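You operate a simulated robot arm through the tools that you are given. There is no shell and no other tool.

Carry out the task below with a simulated two-armed robot. There is one attempt and no reset: what you move stays moved.

Task
Wipe the blue vise's anvil clean, shut the jaws and square it up.
Fine: use the rounded grey pad and put it back; vise about square to the bench edge, swivel locked again. What is to be rubbed or washed off counts as gone when no trace of it is left.

It is judged by the outcome, as a careful person would: the job done as asked, and still so three seconds after it is handed in. It fails if anything else is knocked over, pushed out of place, dropped, spilled or broken.

Robot
Two 7-joint arms with fingered hands on one trunk that stands fixed in place. Base frame: the origin is at the foot of the trunk, x ahead of it, y to its left, z up; the work surface is at about z = 0.87. Units: m, degrees, N and s.
The left shoulder is at [0.042, 0.163, 1.061], the right one opposite. Each reaches about 1.215 m from its shoulder. Payload 4 kg a hand.
The TCP of each hand is the grasp point between the finger pads, 0.036 m short of the fingertips. In the tool frame z runs along the fingers and y along their closing line. The gripper opens to 0.124 m; its body begins 0.042 m behind the TCP. The gripper is a hand of 4 fingers: y runs from the thumb to the fingers, the wrist lies at [-0.015, -0.099, -0.189] in the tool frame, and closing takes about 1.5 s.
Orientation is told as [roll, pitch, yaw] about the base's x, y, z axes, in that order, counted from this pose: with the fingers straight down and the wrist toward the robot, the tool's x, y and z point along [0, 1, 0], [1, 0, 0] and [0, 0, -1] of the base frame.

Tools
- The arms move only by the tool step_arm. It takes "left_deltas", "right_deltas" or both (then of equal length, played together; a hand with none holds still); each is a list that holds one entry, the list of rows, each a list of 6 numbers: the shift along the tool's x, y, z in m, then the turn, a rotation vector about the tool's x, y, z in degrees. In form: [[[dx, dy, dz, rx, ry, rz], ...]]. A call has 1 to 20 rows; each row shifts and turns the commanded pose from where the row before left it, along the tool's axes as they then stand. "left_fingers" and "right_fingers" are, for a hand that has rows, the closure in counts, from 0 (fully open) to 255 (shut), set as the call begins (left out, the last holds). A row lasts 0.2 s, in which the tool goes at most 0.05 m and 8.6 degrees; a call with a longer step from one row to the next is refused whole, and so is a gripper value outside its range. A pose out of reach is approached as far as the arm can. The call stops where the force on the tool passes 40 N (or 10 N more than at its start, if that is more) or the arm is blocked; 0.2 s more then pass. Each finger travels about 0.045 m/s and halts on what it meets, pressing with about 22 N; the grip force reading is that of the motor and also rises with nothing between the fingers. The clock runs only during rows and for 0.2 s after the last one: add rows that do not move to give the fingers time. The reply holds the time, the measured pose of the TCP, the force on the tool along the base axes, the opening and the grip force, in the units named above and with some noise, with the torque about the TCP (base axes, N m) and any sound that the robot's microphone picked up.
- Cameras (640 x 400 px; columns grow to the right, rows downward): "scene" is now at [0.1533, -0.021, 1.3172]; the picture's right is [-0.21, -0.98, 0.03], its down [-0.32, 0.04, -0.95] and it looks along [0.92, -0.21, -0.32] (base axes); focal length 214 px, centre (320, 200). "left" rides on the left gripper at [-0.075, -0.086, -0.123] in its tool frame; the picture's right is [-0.70, -0.34, 0.63], its down [0.64, -0.68, 0.35] and it looks along [0.32, 0.65, 0.69] (tool axes); focal length 275 px, centre (320, 200). "right" rides on the right gripper at [0.075, -0.086, -0.123] in its tool frame; the picture's right is [-0.70, 0.34, -0.63], its down [-0.64, -0.68, 0.35] and it looks along [-0.31, 0.65, 0.69] (tool axes); focal length 275 px, centre (320, 200). There is no depth. A picture from a camera that has moved, and an enlarged one, comes with that camera's place and axes in the base frame and with its lens.
- grab_frame(camera): a new picture of that camera. No time passes.
- slide_trunk(by): moves the trunk up (or, below 0, down) by that many m; the arms and the scene camera ride with it, the base frame stays. It gives what a move gives, with no picture.
- finger_targets(index, middle, ring, thumb_bend, thumb_turn, hand): sets how far each is bent, from 0 (flat) to 100 (curled in); at 30 the hand is open as for a grip, at 70 the pads meet at the TCP. One left out holds its place. A second passes; each finger stops where it meets its share of the squeeze, and holds until it gets a number again. A gripper value or a shape takes the hand back. It gives what a move gives, with no picture; readings hold the bend of each and the force on the fingers (four entries, about 0 where the hand has none), thumb and palm. thumb_turn goes from beside the hand (0) to across from the fingers (100), as for a grip.
- set_grasp(shape, hand): the hand has 4 fingers and takes this shape, open, in about a second: jaw (thumb against the fingers, like two jaws); tri (thumb and two fingers); tip (a fingertip pinch); poke (one finger out to press); point (the index stretched); flat (the hand flat); cup (the hand cupped); fist (a fist). The gripper value then closes the fingers along that shape, each until it touches; the sizes above hold for jaw. It gives what a move gives, with no picture.
- aim_head(pan, tilt): turns the head with the scene camera to pan (to the left, within 86 degrees either way) and tilt (down, from -29 to 69), counted from straight ahead of the robot (the tilt from the chest, where the trunk bows). It gives what a move gives.
- enlarge(camera, box): a new picture of the part [left, top, right, bottom] of that camera's present view, enlarged. No time passes.
- hand_in(): hands the job in; it is judged then, once.

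Nothing tells you positions but the pictures and the camera data. Unless the task says otherwise, let go and move clear before handing in.

The tools are called after "Emit:" as name(argument=value, ...) on one line, values as JSON. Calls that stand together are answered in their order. step_arm: Moves the arms, as the interface text tells. Its arguments: {"type":"object","properties":{"left_deltas":{"type":"array"},"left_fingers":{"type":"number"},"right_deltas":{"type":"array"},"right_fingers":{"type":"number"}},"required":[]} The other tools are called the same way: slide_trunk (by) moves the trunk up or down; set_grasp (shape, hand) gives the hand a shape; finger_targets (index, middle, ring, thumb_bend, thumb_turn, hand) moves the fingers one by one; aim_head (pan, tilt) turns the head that bears the scene camera; grab_frame (camera) takes a picture; enlarge (camera, box) takes an enlarged picture of a part of a camera's view; hand_in () hands the job in.

At the start:

```text
clock: 0.0
left_tcp_pos: [0.8639, 0.1381, 1.3518]
left_ee_rot: [0.0, 0.1, 0.0]
left_contact_force: [0.1, -0.1, 0.2]
left_torque: [0.01, 0.0, 0.01]
left_gripper_width: 0.1236
left_finger_force: 0.0
left_shape: jaw
left_bend: [30.0, 30.0, 30.0, 30.0, 98.0]
left_finger forces: [0.0, 0.1, 0.1, 0.0, 0.0, 0.1]
right_tcp_pos: [0.5106, -0.3735, 1.307]
right_ee_rot: [0.1, 0.1, 0.1]
right_contact_force: [0.4, 0.0, -0.3]
right_torque: [0.03, -0.02, -0.01]
right_gripper_width: 0.1237
right_finger_force: 0.1
right_shape: jaw
right_bend: [30.0, 30.0, 30.0, 30.0, 98.0]
right_finger forces: [0.2, 0.0, 0.0, 0.1, 0.0, 0.0]
trunk travel left (down, up): [-0.225, 0.253]
head pan, tilt (commanded): [-12.4, 10.0]
```

scene: 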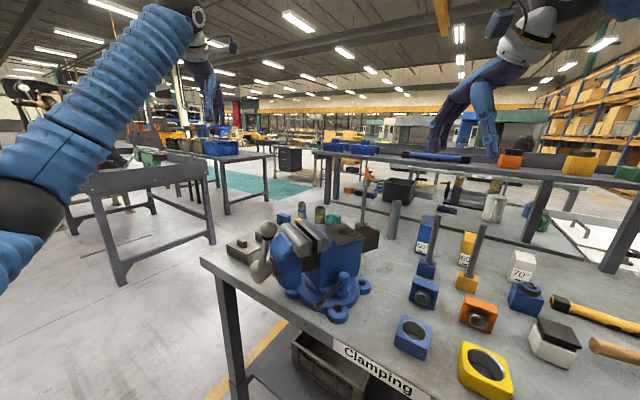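
right: 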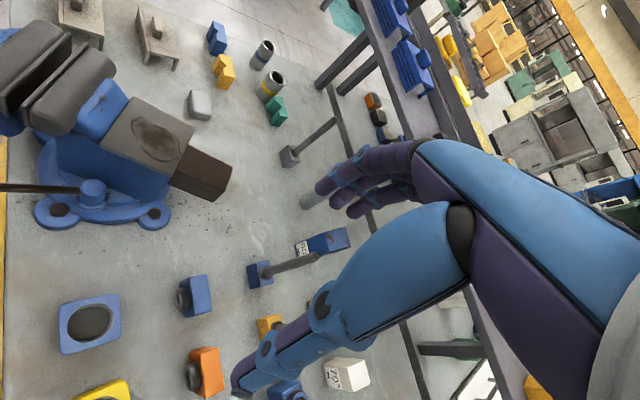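
left: 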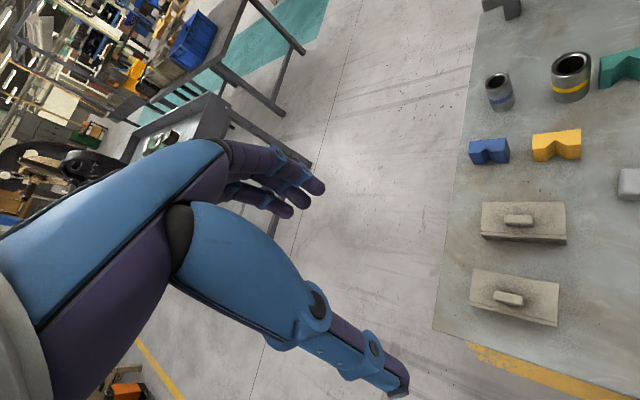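

I see a blue vise near the left front of the bench with a smudge on its anvil, and small grey blocks and two handled pads beyond it. I will first look more closely before moving anything.

Emit:
enlarge(camera="scene", box=[200, 180, 420, 340])

Emit:
enlarge(camera="right", box=[0, 0, 320, 240])

Emit:
enlarge(camera="left", box=[420, 0, 640, 400])

```text
2.50 times, centred on (310, 260) of scene
camera zoom: at [0.1533, -0.021, 1.3172], right [-0.21, -0.98, 0.03], down [-0.32, 0.04, -0.95], along [0.92, -0.21, -0.32], focal length 536 px, centre (345, 50)
```

zoom: 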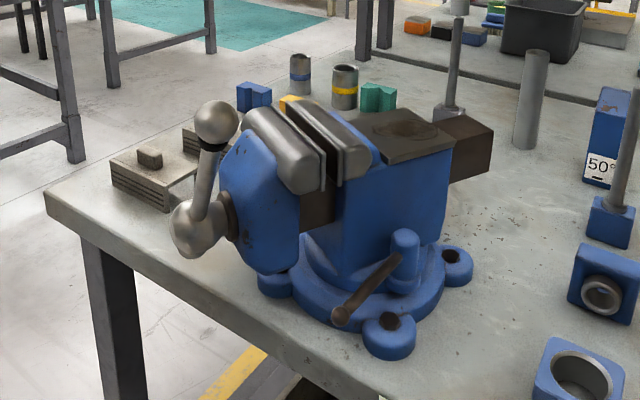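

```text
1.67 times, centred on (160, 120) of right
camera zoom: at [0.4239, -0.2983, 1.4303], right [0.34, -0.7, 0.63], down [-0.68, -0.64, -0.35], along [0.65, -0.31, -0.69], focal length 459 px, centre (587, 333)
```

zoom: 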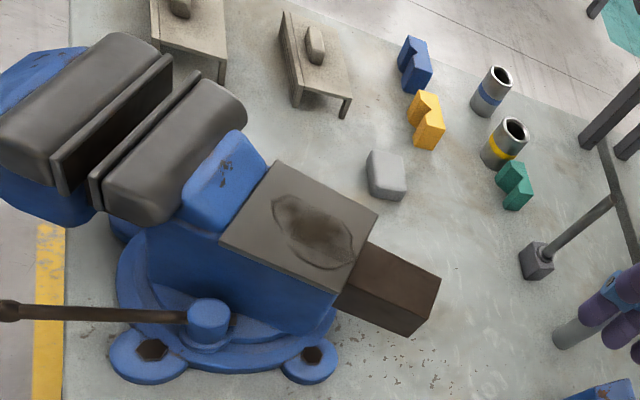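

```text
1.00 times, centred on (530, 200) of left (not enlarged: the box is as wide or as high as the picture)
camera zoom: at [0.7773, 0.0636, 1.475], right [-0.34, -0.7, -0.63], down [-0.68, 0.64, -0.35], along [0.65, 0.32, -0.69], focal length 275 px, centre (110, 200)
```

zoom: 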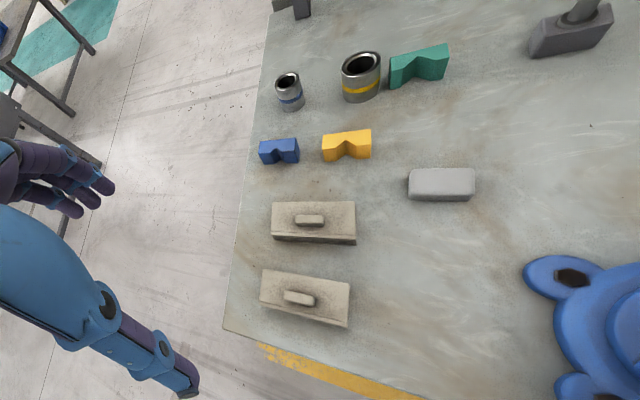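

The vise's anvil (about x 0.64, y −0.20, z 1.06) has a dark smudge, and the bench runs at roughly 45° to the robot. I'll aim the head at it for better detail.

Emit:
aim_head(pan=-18, tilt=30)

```text
clock: 0.8
left_tcp_pos: [0.8655, 0.1385, 1.3508]
left_ee_rot: [0.0, -0.1, 0.0]
left_contact_force: [-0.4, -0.4, -0.1]
left_torque: [-0.02, 0.03, -0.03]
left_gripper_width: 0.1235
left_finger_force: 0.0
left_shape: jaw
left_bend: [30.0, 30.0, 30.0, 30.0, 98.0]
left_finger forces: [0.1, 0.0, 0.1, 0.0, 0.1, 0.1]
right_tcp_pos: [0.5103, -0.3733, 1.3064]
right_ee_rot: [0.0, 0.1, 0.0]
right_contact_force: [-0.7, 0.8, 0.6]
right_torque: [0.0, 0.01, -0.03]
right_gripper_width: 0.1239
right_finger_force: 0.0
right_shape: jaw
right_bend: [30.0, 30.0, 30.0, 30.0, 98.0]
right_finger forces: [0.0, 0.0, 0.1, 0.0, 0.1, 0.0]
trunk travel left (down, up): [-0.225, 0.253]
head pan, tilt (commanded): [-18.0, 30.0]
```

The head is aimed at the vise now; I'll take a full frame and a zoomed one.

Emit:
grab_frame(camera="scene")

Emit:
enlarge(camera="scene", box=[220, 90, 400, 260])

```text
taken
camera scene: at [0.1436, -0.029, 1.2861], right [-0.31, -0.95, 0.05], down [-0.6, 0.15, -0.78], along [0.74, -0.27, -0.62], focal length 214 px, centre (320, 200)
```

scene: 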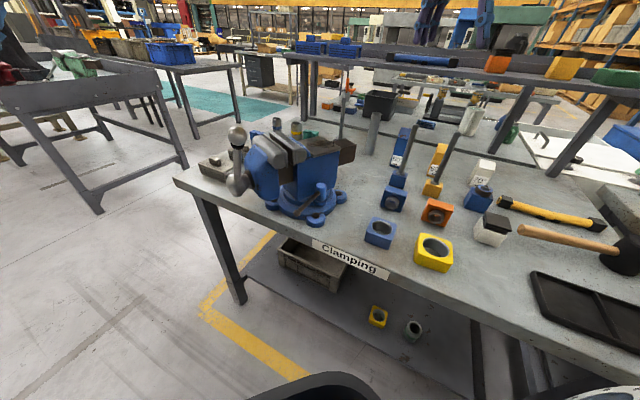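

```text
2.35 times, centred on (310, 175) of scene
camera zoom: at [0.1436, -0.029, 1.2861], right [-0.31, -0.95, 0.05], down [-0.6, 0.15, -0.78], along [0.74, -0.27, -0.62], focal length 505 px, centre (344, 259)
```

zoom: 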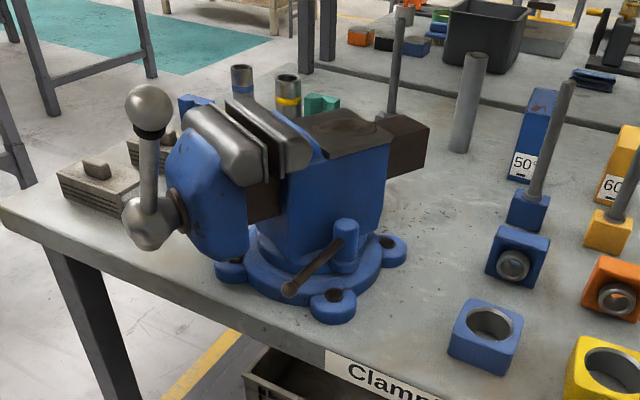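

The vise axis appears to point about 27° off square (front swung toward the left), with the swivel lever at about (0.51..0.58, −0.11..−0.19, 0.97). I'll shift the right hand leftward at height so its camera sees the screw handle and jaws.

Emit:
step_arm(right_deltas=[[[0.04, -0.02, 0, 0, 0, 0], [0.04, -0.02, 0, 0, 0, 0], [0.04, -0.02, 0, 0, 0, 0], [0.04, -0.02, 0, 0, 0, 0], [0.04, -0.02, 0, 0, 0, 0]]])

Emit:
grab_frame(camera="right")

Emit:
grab_frame(camera="scene")

```text
clock: 2.0
left_tcp_pos: [0.8622, 0.1401, 1.3512]
left_ee_rot: [-0.2, -0.1, 0.1]
left_contact_force: [-0.4, 1.2, -0.4]
left_torque: [-0.02, -0.01, -0.03]
left_gripper_width: 0.1237
left_finger_force: 0.0
left_shape: jaw
left_bend: [30.0, 30.0, 30.0, 30.0, 98.0]
left_finger forces: [0.0, 0.0, 0.0, 0.0, 0.1, 0.0]
right_tcp_pos: [0.4066, -0.1718, 1.3061]
right_ee_rot: [0.1, 0.1, -0.1]
right_contact_force: [-0.5, -0.2, 0.0]
right_torque: [-0.01, -0.03, 0.01]
right_gripper_width: 0.1238
right_finger_force: 0.1
right_shape: jaw
right_bend: [30.0, 30.0, 30.0, 30.0, 98.0]
right_finger forces: [0.0, 0.0, 0.0, 0.0, 0.1, 0.0]
trunk travel left (down, up): [-0.225, 0.253]
head pan, tilt (commanded): [-18.0, 30.0]
```

```text
taken
camera right: at [0.3209, -0.0962, 1.4303], right [0.34, -0.7, 0.63], down [-0.68, -0.65, -0.34], along [0.65, -0.32, -0.69], focal length 275 px, centre (320, 200)
```

right: 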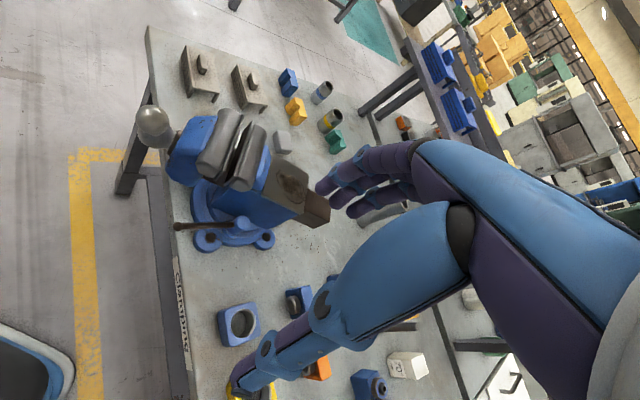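

```text
taken
camera scene: at [0.1431, -0.0275, 1.2862], right [-0.31, -0.95, 0.05], down [-0.6, 0.15, -0.78], along [0.74, -0.27, -0.62], focal length 214 px, centre (320, 200)
```

scene: 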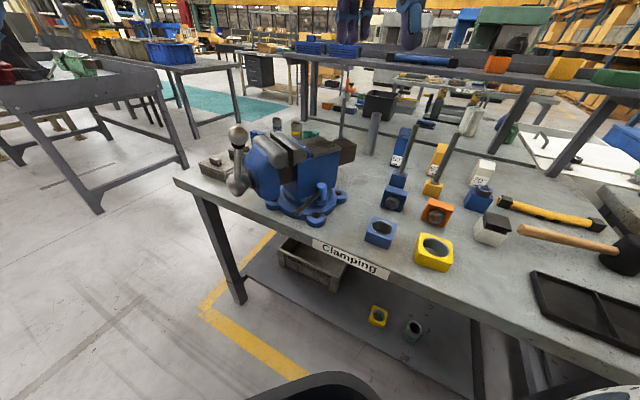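

The right camera now sees the whole vise from above and slightly left. I'll enlarge it for detail.

Emit:
enlarge(camera="right", box=[120, 30, 360, 270])

Emit:
enlarge(camera="right", box=[130, 90, 290, 200])

```text
1.67 times, centred on (240, 150) of right
camera zoom: at [0.3209, -0.0962, 1.4303], right [0.34, -0.7, 0.63], down [-0.68, -0.65, -0.34], along [0.65, -0.32, -0.69], focal length 459 px, centre (453, 283)
```

zoom: 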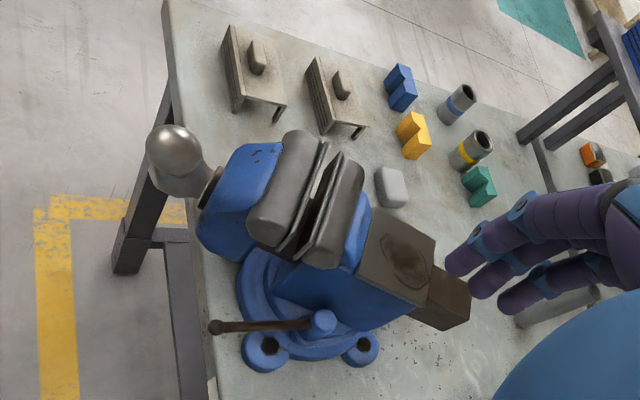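

```text
3.64 times, centred on (210, 145) of right
camera zoom: at [0.3209, -0.0962, 1.4303], right [0.34, -0.7, 0.63], down [-0.68, -0.65, -0.34], along [0.65, -0.32, -0.69], focal length 1001 px, centre (720, 400)
```

zoom: 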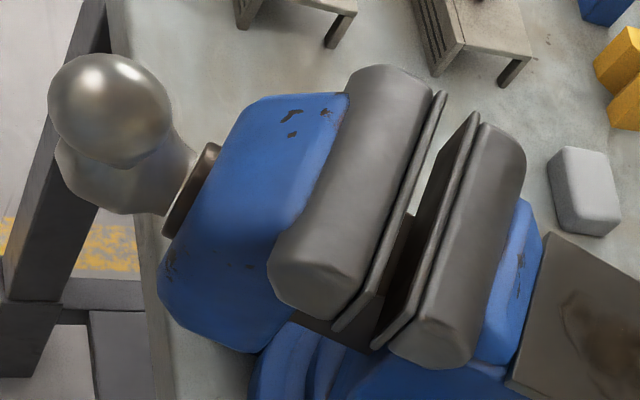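

I estimate: ball of the crank at (0.50, −0.01, 1.15), hub (0.57, 0.01, 1.01), pad at (0.893, −0.163), long side parallel to the bench front edge. I'll raise the trunk so the arms come in from above and clear the vise.

Emit:
slide_trunk(by=0.18)

Emit:
aim_head(pan=-18, tilt=38)

Emit:
grab_frame(camera="scene")

Emit:
enlarge(camera="scene", box=[200, 80, 420, 240])

```text
clock: 4.0
left_tcp_pos: [0.866, 0.1385, 1.5304]
left_ee_rot: [0.0, 0.0, 0.0]
left_contact_force: [-0.1, 0.4, 0.0]
left_torque: [0.01, 0.01, 0.01]
left_gripper_width: 0.1236
left_finger_force: 0.1
left_shape: jaw
left_bend: [30.0, 30.0, 30.0, 30.0, 98.0]
left_finger forces: [0.0, 0.0, 0.1, 0.0, 0.0, 0.0]
right_tcp_pos: [0.4103, -0.1749, 1.4859]
right_ee_rot: [0.0, 0.0, 0.0]
right_contact_force: [0.0, 0.3, -0.7]
right_torque: [-0.02, 0.0, -0.02]
right_gripper_width: 0.1238
right_finger_force: 0.0
right_shape: jaw
right_bend: [30.0, 30.0, 30.0, 30.0, 98.0]
right_finger forces: [0.0, 0.0, 0.1, 0.0, 0.1, 0.0]
trunk travel left (down, up): [-0.405, 0.073]
head pan, tilt (commanded): [-18.0, 30.0]
```

```text
clock: 4.7
left_tcp_pos: [0.8649, 0.1396, 1.5317]
left_ee_rot: [0.0, 0.1, -0.1]
left_contact_force: [0.2, -0.3, -0.4]
left_torque: [-0.04, 0.01, 0.02]
left_gripper_width: 0.1239
left_finger_force: 0.1
left_shape: jaw
left_bend: [30.0, 30.0, 30.0, 30.0, 98.0]
left_finger forces: [0.0, 0.0, 0.0, 0.0, 0.0, 0.0]
right_tcp_pos: [0.4098, -0.1746, 1.486]
right_ee_rot: [-0.1, 0.1, 0.1]
right_contact_force: [-0.2, 0.6, -0.1]
right_torque: [0.04, -0.01, -0.02]
right_gripper_width: 0.1236
right_finger_force: 0.1
right_shape: jaw
right_bend: [30.0, 30.0, 30.0, 30.0, 98.0]
right_finger forces: [0.1, 0.0, 0.0, 0.1, 0.0, 0.0]
trunk travel left (down, up): [-0.405, 0.073]
head pan, tilt (commanded): [-18.0, 38.0]
```

```text
taken
camera scene: at [0.079, -0.0277, 1.4734], right [-0.31, -0.95, 0.0], down [-0.6, 0.19, -0.78], along [0.74, -0.24, -0.63], focal length 214 px, centre (320, 200)
```

scene: 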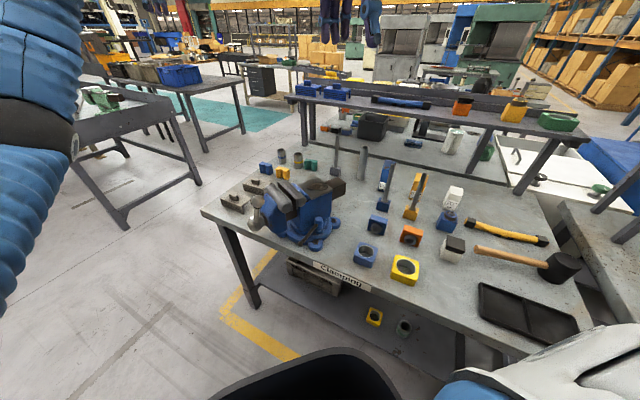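

```text
2.50 times, centred on (310, 160) of scene
camera zoom: at [0.079, -0.0277, 1.4734], right [-0.31, -0.95, 0.0], down [-0.6, 0.19, -0.78], along [0.74, -0.24, -0.63], focal length 536 px, centre (345, 300)
```

zoom: 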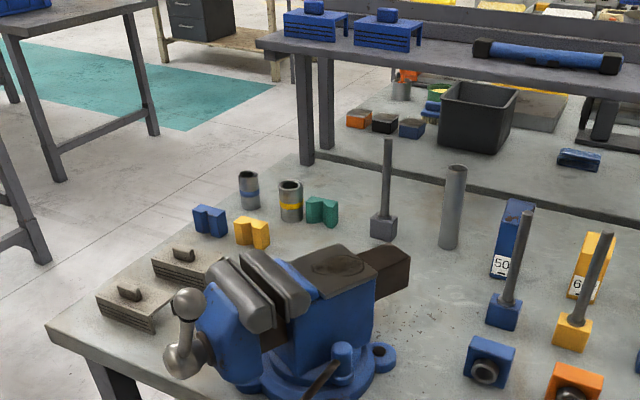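

Vise blocks the scene view of the pad, so I'll send the right hand high over the bench to above the pad and look with its wrist camera, moving the left hand out of the way.

Emit:
step_arm(right_deltas=[[[0.0012, 0.045, 0, 0, 0, 0], [0.0012, 0.045, 0, 0, 0, 0], [0.0012, 0.045, 0, 0, 0, 0], [0.0012, 0.045, 0, 0, 0, 0], [0.0012, 0.045, 0, 0, 0, 0], [0.0012, 0.045, 0, 0, 0, 0], [0.0012, 0.045, 0, 0, 0, 0], [0.0012, 0.045, 0, 0, 0, 0], [0, 0, 0, 0, 0, -7.6], [0, 0, 0, 0, 0, -7.6], [0, 0, 0, 0, 0, -7.6], [0, 0, 0, 0, 0, -7.6], [0, 0, 0, 0, 0, -7.6], [0, 0, 0, 0, 0, -7.6]]], left_deltas=[[[0.035, -0.035, 0, 0, 0, 0], [0.035, -0.035, 0, 0, 0, 0], [0.035, -0.035, 0, 0, 0, 0], [0.035, -0.035, 0, 0, 0, 0], [0.035, -0.035, 0, 0, 0, 0], [0.035, -0.035, 0, 0, 0, 0], [0, 0, 0, 0, 0, 0], [0, 0, 0, 0, 0, 0], [0, 0, 0, 0, 0, 0], [0, 0, 0, 0, 0, 0], [0, 0, 0, 0, 0, 0], [0, 0, 0, 0, 0, 0], [0, 0, 0, 0, 0, 0], [0, 0, 0, 0, 0, 0]]])

Emit:
grab_frame(camera="right")

Emit:
grab_frame(camera="scene")

Emit:
grab_frame(camera="left")

```text
clock: 7.7
left_tcp_pos: [0.6569, 0.3492, 1.5293]
left_ee_rot: [0.0, -0.1, 0.0]
left_contact_force: [0.1, -0.3, 0.8]
left_torque: [-0.02, -0.03, 0.01]
left_gripper_width: 0.1237
left_finger_force: 0.1
left_shape: jaw
left_bend: [30.0, 30.0, 30.0, 30.0, 98.0]
left_finger forces: [0.0, 0.0, 0.0, 0.0, 0.1, 0.0]
right_tcp_pos: [0.7702, -0.1659, 1.4869]
right_ee_rot: [0.1, 0.1, 38.1]
right_contact_force: [0.0, -0.5, -0.2]
right_torque: [-0.03, -0.04, 0.04]
right_gripper_width: 0.1237
right_finger_force: 0.1
right_shape: jaw
right_bend: [30.0, 30.0, 30.0, 30.0, 98.0]
right_finger forces: [0.0, 0.0, 0.0, 0.0, 0.1, 0.0]
right hand out of reach, approached as far as the arm can: row 14
trunk travel left (down, up): [-0.405, 0.073]
head pan, tilt (commanded): [-18.0, 38.0]
```

```text
taken
camera right: at [0.6553, -0.1589, 1.6106], right [0.69, -0.34, 0.63], down [-0.14, -0.93, -0.35], along [0.71, 0.15, -0.69], focal length 275 px, centre (320, 200)
```

right: 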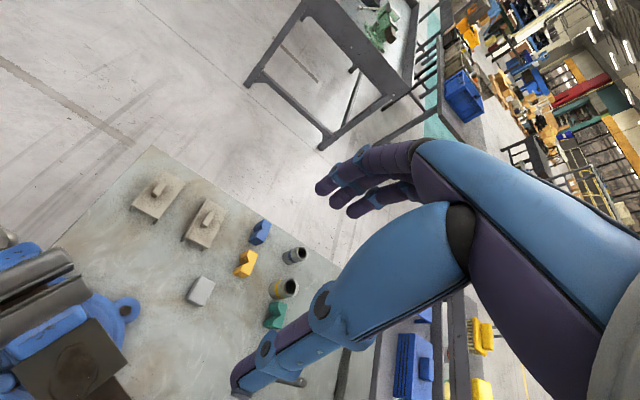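

```text
taken
camera scene: at [0.079, -0.0276, 1.4734], right [-0.31, -0.95, 0.0], down [-0.6, 0.19, -0.78], along [0.74, -0.24, -0.63], focal length 214 px, centre (320, 200)
```

scene: 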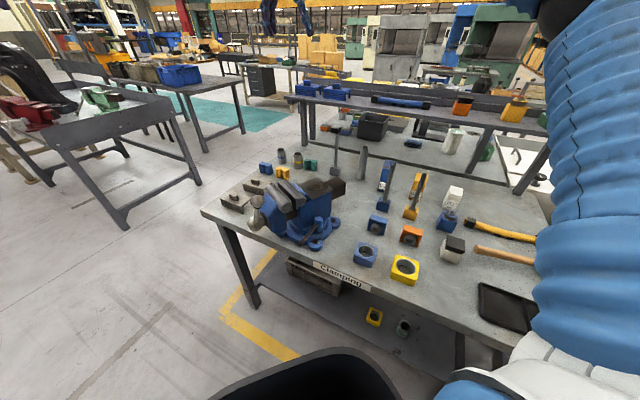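

```text
taken
camera left: at [0.5696, 0.2742, 1.6527], right [-0.34, -0.7, -0.63], down [-0.68, 0.64, -0.35], along [0.65, 0.32, -0.69], focal length 275 px, centre (320, 200)
```

left: 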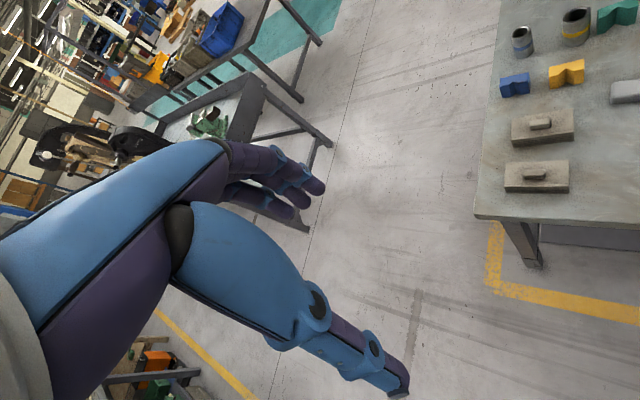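

The right arm is at its reach limit this high, but the pad is visible. I'll descend to bring it into reach, then move over the pad.

Emit:
step_arm(right_deltas=[[[0, 0, 0.04, 0, 0, 0], [0, 0, 0.04, 0, 0, 0], [0, 0, 0.04, 0, 0, 0], [0, 0, 0.04, 0, 0, 0], [0, 0, 0.04, 0, 0, 0]]])

Emit:
grab_frame(camera="right")

Emit:
grab_frame(camera="scene")

```text
clock: 8.9
left_tcp_pos: [0.6571, 0.349, 1.528]
left_ee_rot: [0.0, 0.1, 0.0]
left_contact_force: [-0.1, 0.5, -1.0]
left_torque: [-0.02, 0.0, -0.05]
left_gripper_width: 0.1235
left_finger_force: 0.2
left_shape: jaw
left_bend: [30.0, 30.0, 30.0, 30.0, 98.0]
left_finger forces: [0.0, 0.0, 0.1, 0.0, 0.0, 0.0]
right_tcp_pos: [0.7713, -0.1631, 1.2893]
right_ee_rot: [0.1, 0.1, 38.0]
right_contact_force: [-0.6, -0.3, 0.5]
right_torque: [-0.06, -0.03, 0.02]
right_gripper_width: 0.1241
right_finger_force: 0.2
right_shape: jaw
right_bend: [30.0, 30.0, 30.0, 30.0, 98.0]
right_finger forces: [0.1, 0.0, 0.0, 0.0, 0.1, 0.0]
trunk travel left (down, up): [-0.405, 0.073]
head pan, tilt (commanded): [-18.0, 38.0]
```

```text
taken
camera right: at [0.6574, -0.1556, 1.4127], right [0.69, -0.34, 0.63], down [-0.14, -0.93, -0.35], along [0.71, 0.15, -0.69], focal length 275 px, centre (320, 200)
```

right: 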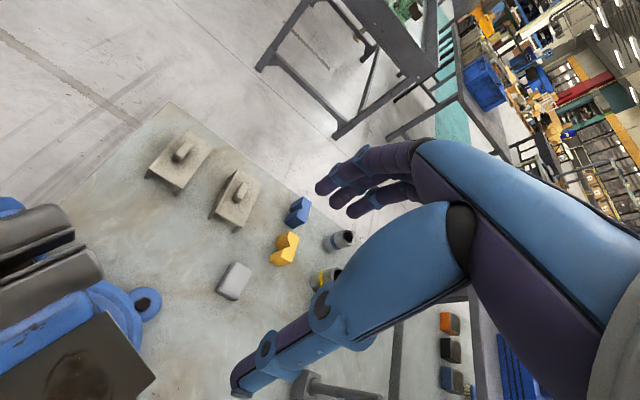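

```text
taken
camera scene: at [0.079, -0.0274, 1.4734], right [-0.31, -0.95, 0.0], down [-0.6, 0.19, -0.78], along [0.74, -0.24, -0.63], focal length 214 px, centre (320, 200)
```

scene: 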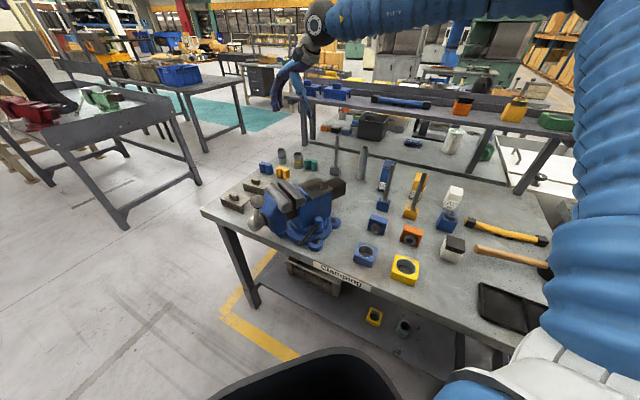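

The arm now comes from above cleanly. Let me zoom in on the pad from here to get its exact orientation and size.

Emit:
enlarge(camera="right", box=[190, 240, 290, 320])

Emit:
enlarge(camera="right", box=[0, 180, 200, 400])

```text
5.00 times, centred on (240, 280) of right
camera zoom: at [0.6574, -0.1556, 1.4127], right [0.69, -0.34, 0.63], down [-0.14, -0.93, -0.35], along [0.71, 0.15, -0.69], focal length 1376 px, centre (720, -200)
```

zoom: 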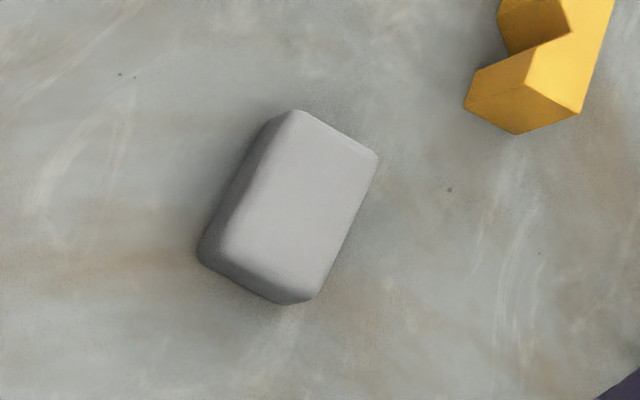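

```text
1.82 times, centred on (100, 290) of right
camera zoom: at [0.6574, -0.1556, 1.4127], right [0.69, -0.34, 0.63], down [-0.14, -0.93, -0.35], along [0.71, 0.15, -0.69], focal length 500 px, centre (720, 36)
```

zoom: 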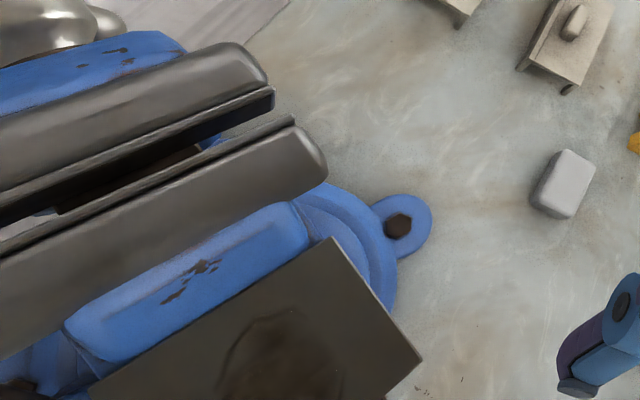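

The pad is about 60 × 40 × 25 mm, centred near (0.898, −0.165), long side at 45°. I want to grip it across its short side so its long side lies along the vise axis when wiping; I'll test whether the right arm can take yaw −45°.

Emit:
step_arm(right_deltas=[[[0, 0, 0, 0, 0, 8.3], [0, 0, 0, 0, 0, 8.3], [0, 0, 0, 0, 0, 8.3], [0, 0, 0, 0, 0, 8.3], [0, 0, 0, 0, 0, 8.3], [0, 0, 0, 0, 0, 8.3], [0, 0, 0, 0, 0, 8.3], [0, 0, 0, 0, 0, 8.3], [0, 0, 0, 0, 0, 8.3], [0, 0, 0, 0, 0, 8.3]]])

Emit:
grab_frame(camera="right")

Emit:
grab_frame(camera="scene")

```text
clock: 11.1
left_tcp_pos: [0.6584, 0.3486, 1.5279]
left_ee_rot: [0.0, 0.1, 0.0]
left_contact_force: [-0.2, -0.4, -0.4]
left_torque: [-0.01, 0.01, 0.0]
left_gripper_width: 0.1236
left_finger_force: 0.0
left_shape: jaw
left_bend: [30.0, 30.0, 30.0, 30.0, 98.0]
left_finger forces: [0.0, 0.0, 0.1, 0.0, 0.0, 0.0]
right_tcp_pos: [0.7702, -0.1655, 1.2845]
right_ee_rot: [-0.1, 0.2, -45.2]
right_contact_force: [-0.5, 0.8, 0.2]
right_torque: [-0.02, 0.02, 0.01]
right_gripper_width: 0.124
right_finger_force: 0.0
right_shape: jaw
right_bend: [30.0, 30.0, 30.0, 30.0, 98.0]
right_finger forces: [0.0, 0.0, 0.1, 0.0, 0.1, 0.0]
trunk travel left (down, up): [-0.405, 0.073]
head pan, tilt (commanded): [-18.0, 38.0]
```

```text
taken
camera right: at [0.7637, -0.0502, 1.4089], right [-0.26, -0.73, 0.63], down [-0.94, 0.03, -0.34], along [0.23, -0.68, -0.69], focal length 275 px, centre (320, 200)
```

right: 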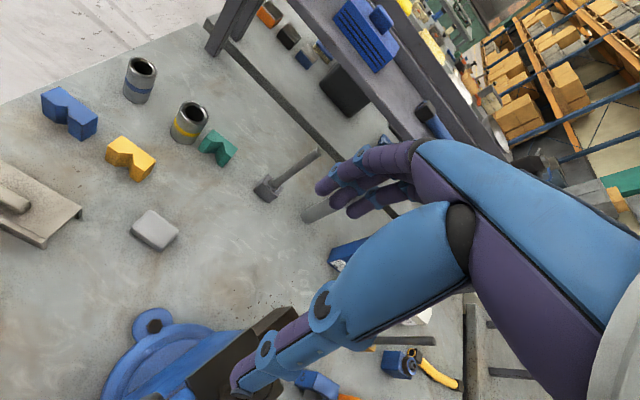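

```text
taken
camera scene: at [0.0806, -0.0277, 1.4731], right [-0.31, -0.95, 0.0], down [-0.6, 0.19, -0.78], along [0.74, -0.24, -0.63], focal length 214 px, centre (320, 200)
```

scene: 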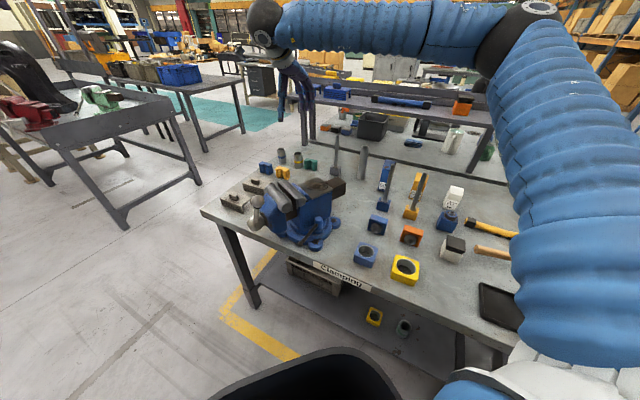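

The arm manages yaw −45°. I'll move over the pad and descend to about z 1.02, then check alignment.

Emit:
step_arm(right_deltas=[[[0.03, 0.0295, 0, 0, 0, 0], [0.03, 0.0295, 0, 0, 0, 0], [0.03, 0.0295, 0, 0, 0, 0], [0, 0, 0.045, 0, 0, 0], [0, 0, 0.045, 0, 0, 0], [0, 0, 0.045, 0, 0, 0], [0, 0, 0.045, 0, 0, 0], [0, 0, 0.045, 0, 0, 0], [0, 0, 0.04, 0, 0, 0]]])

Emit:
grab_frame(camera="right")

Emit:
grab_frame(camera="scene")

Emit:
enlarge(camera="left", box=[440, 0, 640, 250])

```text
clock: 13.1
left_tcp_pos: [0.6575, 0.3492, 1.5291]
left_ee_rot: [0.0, 0.2, 0.0]
left_contact_force: [1.1, -0.1, -0.4]
left_torque: [0.01, -0.01, -0.01]
left_gripper_width: 0.1237
left_finger_force: 0.1
left_shape: jaw
left_bend: [30.0, 30.0, 30.0, 30.0, 98.0]
left_finger forces: [0.1, 0.0, 0.1, 0.0, 0.0, 0.0]
right_tcp_pos: [0.7761, -0.2033, 1.0318]
right_ee_rot: [0.2, 0.2, -45.0]
right_contact_force: [-0.2, -0.7, -0.4]
right_torque: [0.0, -0.02, 0.0]
right_gripper_width: 0.124
right_finger_force: 0.1
right_shape: jaw
right_bend: [30.0, 30.0, 30.0, 30.0, 98.0]
right_finger forces: [0.1, 0.1, 0.0, 0.0, 0.1, 0.0]
right hand out of reach, approached as far as the arm can: row 1, 2, 3, 7, 8, 9
trunk travel left (down, up): [-0.405, 0.073]
head pan, tilt (commanded): [-18.0, 38.0]
```

```text
taken
camera right: at [0.7685, -0.0906, 1.1561], right [-0.25, -0.73, 0.63], down [-0.94, 0.03, -0.35], along [0.24, -0.68, -0.69], focal length 275 px, centre (320, 200)
```

right: 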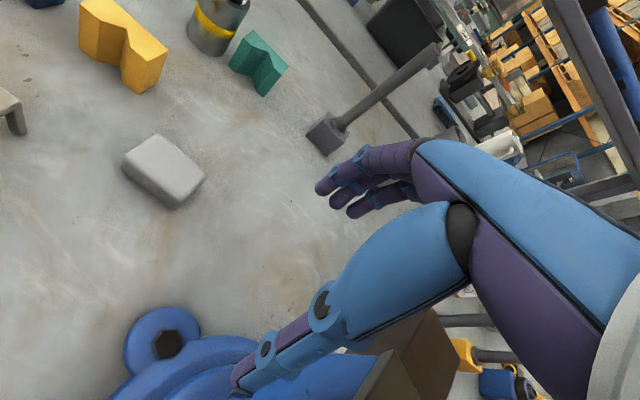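

```text
taken
camera scene: at [0.0793, -0.0278, 1.4733], right [-0.31, -0.95, 0.0], down [-0.6, 0.19, -0.78], along [0.74, -0.24, -0.63], focal length 214 px, centre (320, 200)
```

scene: 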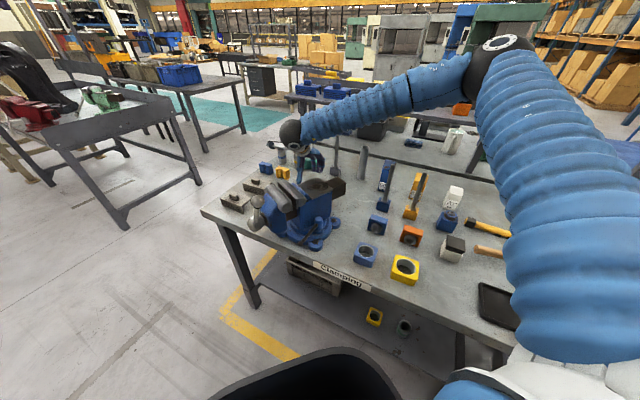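

```text
1.60 times, centred on (540, 125) of left
camera zoom: at [0.5698, 0.2742, 1.6525], right [-0.34, -0.7, -0.63], down [-0.68, 0.64, -0.35], along [0.65, 0.32, -0.69], focal length 440 px, centre (-32, 320)
```

zoom: 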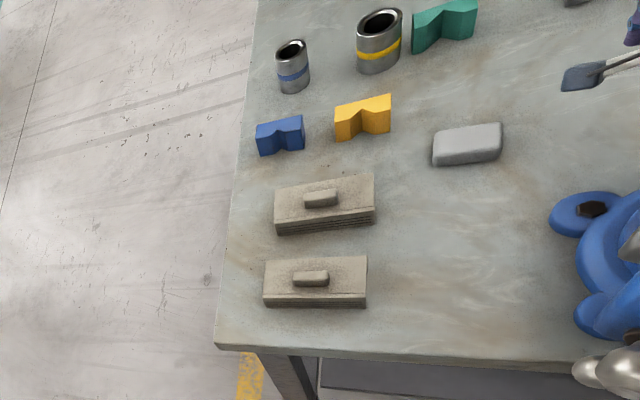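

The right arm can't reach the pad at that yaw (it stalled short, with no contact). I'll lift the right arm straight up and park it to the right, then use the left arm, for which this yaw is natural.

Emit:
step_arm(right_deltas=[[[0, 0, -0.04, 0, 0, 0], [0, 0, -0.04, 0, 0, 0], [0, 0, -0.04, 0, 0, 0], [0, 0, -0.04, 0, 0, 0], [0, 0, -0.04, 0, 0, 0], [0, 0, -0.04, 0, 0, 0], [0, 0, -0.04, 0, 0, 0]]])

```text
clock: 14.7
left_tcp_pos: [0.6548, 0.3494, 1.5291]
left_ee_rot: [0.0, 0.0, 0.0]
left_contact_force: [-0.8, 0.2, -0.3]
left_torque: [-0.01, -0.02, 0.01]
left_gripper_width: 0.1236
left_finger_force: 0.0
left_shape: jaw
left_bend: [30.0, 30.0, 30.0, 30.0, 98.0]
left_finger forces: [0.0, 0.0, 0.0, 0.1, 0.0, 0.0]
right_tcp_pos: [0.7759, -0.2053, 1.3117]
right_ee_rot: [0.1, 0.1, -45.0]
right_contact_force: [0.4, -0.3, 0.6]
right_torque: [0.0, -0.02, 0.02]
right_gripper_width: 0.1236
right_finger_force: 0.0
right_shape: jaw
right_bend: [30.0, 30.0, 30.0, 30.0, 98.0]
right_finger forces: [0.1, 0.0, 0.0, 0.0, 0.0, 0.0]
trunk travel left (down, up): [-0.405, 0.073]
head pan, tilt (commanded): [-18.0, 38.0]
```

Right arm is clear of the vise. Now I park it back-right and send the left arm, rotated to yaw −45°, toward a hover above the pad.

Emit:
step_arm(right_deltas=[[[-0.041, -0.006, 0, 0, 0, 0], [-0.041, -0.006, 0, 0, 0, 0], [-0.041, -0.006, 0, 0, 0, 0], [-0.041, -0.006, 0, 0, 0, 0], [-0.041, -0.006, 0, 0, 0, 0], [-0.041, -0.006, 0, 0, 0, 0], [0, 0, 0, 0, 0, -7.5], [0, 0, 0, 0, 0, -7.5], [0, 0, 0, 0, 0, -7.5], [0, 0, 0, 0, 0, -7.5], [0, 0, 0, 0, 0, -7.5], [0, 0, 0, 0, 0, -7.5], [0, 0, 0, 0, 0, 0], [0, 0, 0, 0, 0, 0], [0, 0, 0, 0, 0, 0], [0, 0, 0, 0, 0, 0], [0, 0, 0, 0, 0, 0], [0, 0, 0, 0, 0, 0], [0, 0, 0, 0, 0, 0]]], left_deltas=[[[0, 0, 0, 0, 0, 7.5], [0, 0, 0, 0, 0, 7.5], [0, 0, 0, 0, 0, 7.5], [0, 0, 0, 0, 0, 7.5], [0, 0, 0, 0, 0, 7.5], [0, 0, 0, 0, 0, 7.5], [-0.01384, 0.03798, 0.02707, 0, 0, 0], [-0.01384, 0.03798, 0.02707, 0, 0, 0], [-0.01384, 0.03798, 0.02707, 0, 0, 0], [-0.01384, 0.03798, 0.02707, 0, 0, 0], [-0.01384, 0.03798, 0.02707, 0, 0, 0], [-0.01384, 0.03798, 0.02707, 0, 0, 0], [-0.01384, 0.03798, 0.02707, 0, 0, 0], [-0.01384, 0.03798, 0.02707, 0, 0, 0], [-0.01384, 0.03798, 0.02707, 0, 0, 0], [-0.01384, 0.03798, 0.02707, 0, 0, 0], [-0.01384, 0.03798, 0.02707, 0, 0, 0], [-0.01384, 0.03798, 0.02707, 0, 0, 0], [-0.01384, 0.03798, 0.02707, 0, 0, 0]]])

Emit:
grab_frame(camera="left")

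Emit:
grab_frame(camera="scene")

```text
clock: 18.7
left_tcp_pos: [0.8767, -0.1279, 1.1766]
left_ee_rot: [0.0, 0.1, -45.0]
left_contact_force: [0.0, -0.2, -0.9]
left_torque: [0.01, 0.01, 0.0]
left_gripper_width: 0.1239
left_finger_force: 0.0
left_shape: jaw
left_bend: [30.0, 30.0, 30.0, 30.0, 98.0]
left_finger forces: [0.0, 0.0, 0.0, 0.0, 0.0, 0.0]
right_tcp_pos: [0.5795, -0.3556, 1.3109]
right_ee_rot: [0.2, 0.1, 0.1]
right_contact_force: [0.4, -0.3, 0.0]
right_torque: [0.01, 0.01, 0.01]
right_gripper_width: 0.1239
right_finger_force: 0.0
right_shape: jaw
right_bend: [30.0, 30.0, 30.0, 30.0, 98.0]
right_finger forces: [0.1, 0.1, 0.0, 0.1, 0.0, 0.0]
trunk travel left (down, up): [-0.405, 0.073]
head pan, tilt (commanded): [-18.0, 38.0]
```

```text
taken
camera left: at [0.7606, -0.1209, 1.3016], right [-0.73, -0.26, -0.63], down [-0.03, 0.94, -0.35], along [0.68, -0.23, -0.69], focal length 275 px, centre (320, 200)
```

left: 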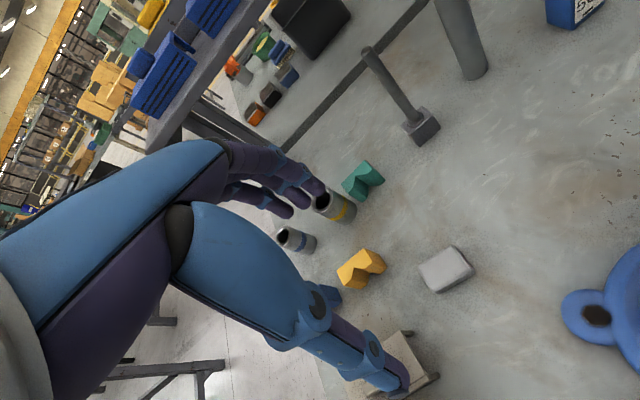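

```text
taken
camera scene: at [0.0796, -0.0295, 1.4733], right [-0.31, -0.95, 0.0], down [-0.6, 0.19, -0.78], along [0.74, -0.24, -0.63], focal length 214 px, centre (320, 200)
```

scene: 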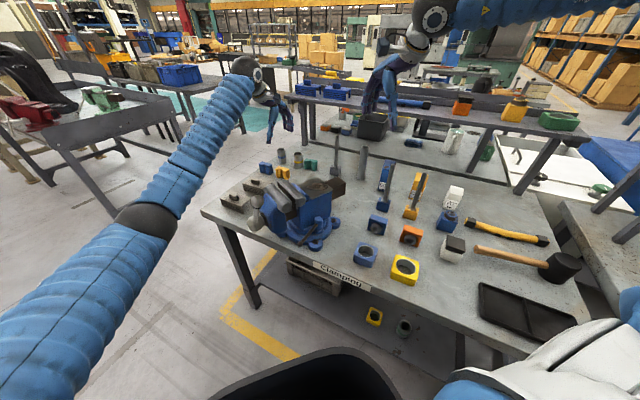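

The left arm hovers near the pad comfortably. I'll zoom in on the pad to fine-tune alignment before descending.

Emit:
enlarge(camera="left", box=[390, 220, 510, 310])

```text
4.44 times, centred on (450, 265) of left
camera zoom: at [0.7606, -0.1209, 1.3016], right [-0.73, -0.26, -0.63], down [-0.03, 0.94, -0.35], along [0.68, -0.23, -0.69], focal length 1224 px, centre (-258, -89)
```

zoom: 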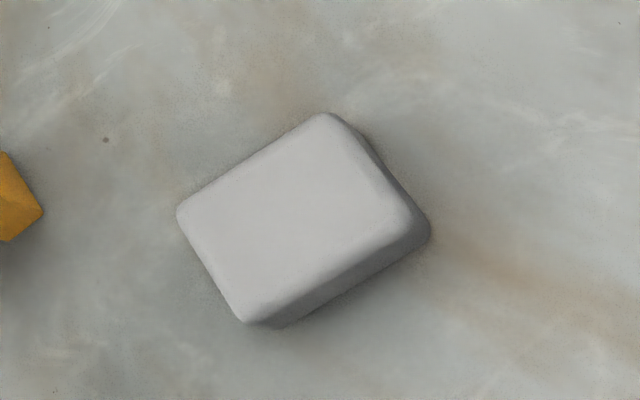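

Pad centre refined to (0.894, −0.164). I'll centre over it and go down to z ≈ 0.98 for a check.

Emit:
step_arm(left_deltas=[[[-0.0133, 0.0378, 0, 0, 0, 0], [0, 0, 0.04, 0, 0, 0], [0, 0, 0.04, 0, 0, 0], [0, 0, 0.04, 0, 0, 0], [0, 0, 0.04, 0, 0, 0], [0, 0, 0.035, 0, 0, 0]]])

Emit:
grab_frame(camera="left")

Emit:
grab_frame(camera="scene")

Emit:
grab_frame(camera="right")

```text
clock: 20.1
left_tcp_pos: [0.8918, -0.1645, 0.9843]
left_ee_rot: [0.0, -0.1, -45.0]
left_contact_force: [-0.5, -0.1, 0.1]
left_torque: [-0.02, 0.01, 0.0]
left_gripper_width: 0.1238
left_finger_force: 0.0
left_shape: jaw
left_bend: [30.0, 30.0, 30.0, 30.0, 98.0]
left_finger forces: [0.0, 0.1, 0.0, 0.0, 0.0, 0.1]
right_tcp_pos: [0.5781, -0.3541, 1.3113]
right_ee_rot: [0.1, 0.1, 0.0]
right_contact_force: [-0.5, -1.3, -0.8]
right_torque: [0.01, 0.0, 0.03]
right_gripper_width: 0.124
right_finger_force: 0.0
right_shape: jaw
right_bend: [30.0, 30.0, 30.0, 30.0, 98.0]
right_finger forces: [0.1, 0.0, 0.1, 0.0, 0.0, 0.0]
trunk travel left (down, up): [-0.405, 0.073]
head pan, tilt (commanded): [-18.0, 38.0]
```

```text
taken
camera left: at [0.7771, -0.1556, 1.1089], right [-0.73, -0.25, -0.63], down [-0.03, 0.94, -0.35], along [0.68, -0.24, -0.69], focal length 275 px, centre (320, 200)
```

left: 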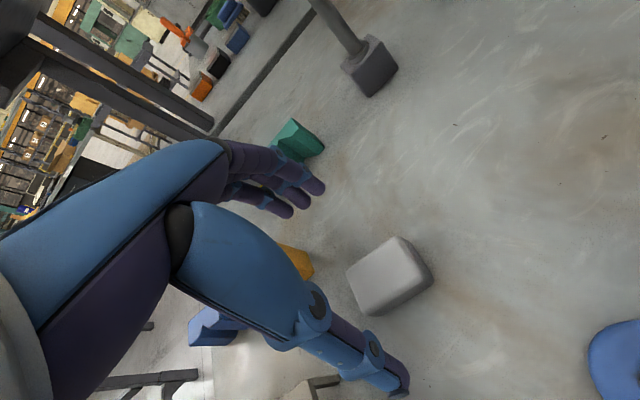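

```text
taken
camera scene: at [0.0792, -0.0285, 1.4733], right [-0.31, -0.95, 0.0], down [-0.6, 0.19, -0.78], along [0.74, -0.24, -0.63], focal length 214 px, centre (320, 200)
```

scene: 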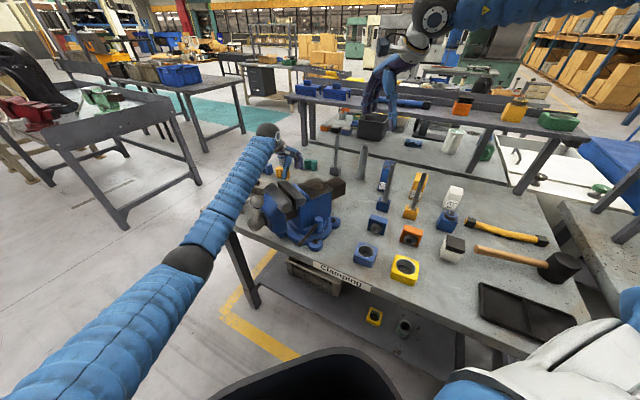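

```text
taken
camera right: at [0.4926, -0.2789, 1.4349], right [0.34, -0.7, 0.63], down [-0.68, -0.64, -0.35], along [0.65, -0.31, -0.69], focal length 275 px, centre (320, 200)
```

right: 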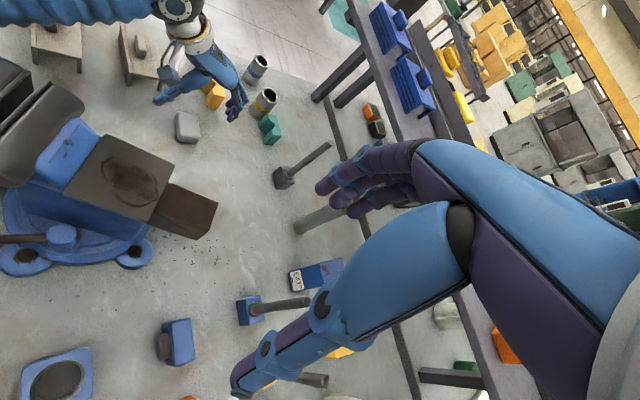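

Alignment looks right from the right camera. Descending to z ≈ 0.912 (fingertips just above the bench), watching force.

Emit:
step_arm(left_deltas=[[[0, 0.001, 0.025, 0, 0, 0], [0, 0.001, 0.025, 0, 0, 0], [0, 0, 0.012, 0, 0, 0], [0, 0, 0.01, 0, 0, 0]]])

Emit:
enlarge(camera="right", box=[100, 30, 300, 180])

Emit:
enlarge(camera="left", box=[200, 120, 460, 400])

```text
clock: 21.1
left_tcp_pos: [0.8965, -0.1636, 0.9122]
left_ee_rot: [-0.1, 0.0, -44.9]
left_contact_force: [-0.3, -0.4, -0.7]
left_torque: [0.01, 0.0, 0.02]
left_gripper_width: 0.1238
left_finger_force: 0.1
left_shape: jaw
left_bend: [30.0, 30.0, 30.0, 30.0, 98.0]
left_finger forces: [0.0, 0.0, 0.0, 0.0, 0.1, 0.0]
right_tcp_pos: [0.5783, -0.3547, 1.3115]
right_ee_rot: [0.0, 0.2, 0.0]
right_contact_force: [1.2, -0.8, -0.3]
right_torque: [-0.01, 0.0, -0.01]
right_gripper_width: 0.1239
right_finger_force: 0.1
right_shape: jaw
right_bend: [30.0, 30.0, 30.0, 30.0, 98.0]
right_finger forces: [0.1, 0.0, 0.0, 0.1, 0.0, 0.0]
trunk travel left (down, up): [-0.405, 0.073]
head pan, tilt (commanded): [-18.0, 38.0]
```

```text
2.67 times, centred on (200, 105) of right
camera zoom: at [0.4927, -0.2774, 1.4354], right [0.34, -0.7, 0.63], down [-0.68, -0.64, -0.35], along [0.65, -0.31, -0.69], focal length 734 px, centre (640, 453)
```

zoom: 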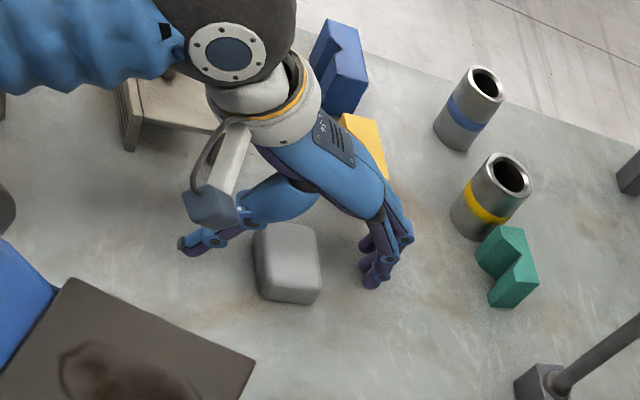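

```text
1.43 times, centred on (330, 260) of left
camera zoom: at [0.7814, -0.1555, 1.036], right [-0.73, -0.26, -0.63], down [-0.03, 0.94, -0.35], along [0.68, -0.24, -0.69], focal length 393 px, centre (306, 114)
```

zoom: 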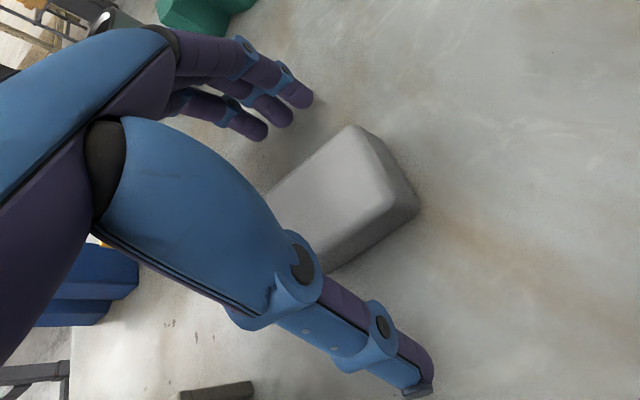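

The pad sits between thumb and fingers, no contact yet. I'll close the left hand on it with still rows.

Emit:
step_arm(left_deltas=[[[0, 0, 0, 0, 0, 0], [0, 0, 0, 0, 0, 0], [0, 0, 0, 0, 0, 0], [0, 0, 0, 0, 0, 0], [0, 0, 0, 0, 0, 0], [0, 0, 0, 0, 0, 0], [0, 0, 0, 0, 0, 0], [0, 0, 0, 0, 0, 0], [0, 0, 0, 0, 0, 0]]], left_fingers=255)

Emit:
enlarge(camera="right", box=[100, 30, 300, 180])

Emit:
enlarge(camera="left", box=[200, 120, 460, 400])

```text
clock: 23.1
left_tcp_pos: [0.8959, -0.1642, 0.9119]
left_ee_rot: [-0.1, 0.0, -44.9]
left_contact_force: [-1.3, 3.3, 7.4]
left_torque: [-0.11, -0.09, -0.02]
left_gripper_width: 0.0527
left_finger_force: 21.6
left_shape: jaw
left_bend: [46.0, 49.0, 48.0, 57.0, 100.0]
left_finger forces: [12.0, 6.6, 2.8, 0.1, 25.5, 0.0]
right_tcp_pos: [0.5783, -0.3529, 1.3118]
right_ee_rot: [0.0, 0.0, 0.0]
right_contact_force: [-0.3, 0.1, -1.4]
right_torque: [0.01, -0.02, -0.02]
right_gripper_width: 0.1237
right_finger_force: 0.0
right_shape: jaw
right_bend: [30.0, 30.0, 30.0, 30.0, 98.0]
right_finger forces: [0.0, 0.1, 0.1, 0.0, 0.0, 0.0]
trunk travel left (down, up): [-0.405, 0.073]
head pan, tilt (commanded): [-18.0, 38.0]
```

```text
2.67 times, centred on (200, 105) of right
camera zoom: at [0.4924, -0.2771, 1.4355], right [0.34, -0.7, 0.63], down [-0.68, -0.64, -0.35], along [0.65, -0.32, -0.69], focal length 734 px, centre (640, 453)
```

zoom: 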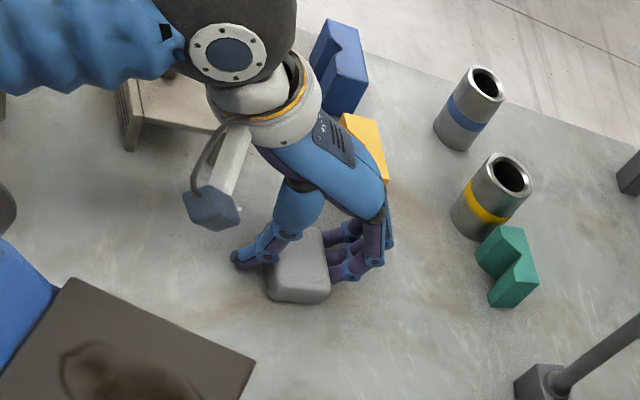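

```text
1.43 times, centred on (330, 260) of left
camera zoom: at [0.781, -0.1557, 1.036], right [-0.73, -0.26, -0.63], down [-0.03, 0.94, -0.35], along [0.68, -0.24, -0.69], focal length 393 px, centre (306, 114)
```

zoom: 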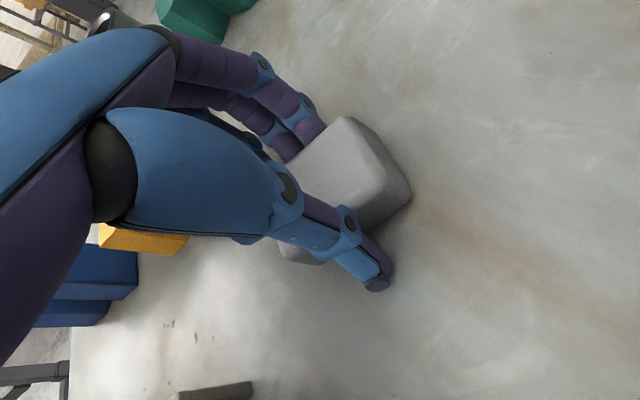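

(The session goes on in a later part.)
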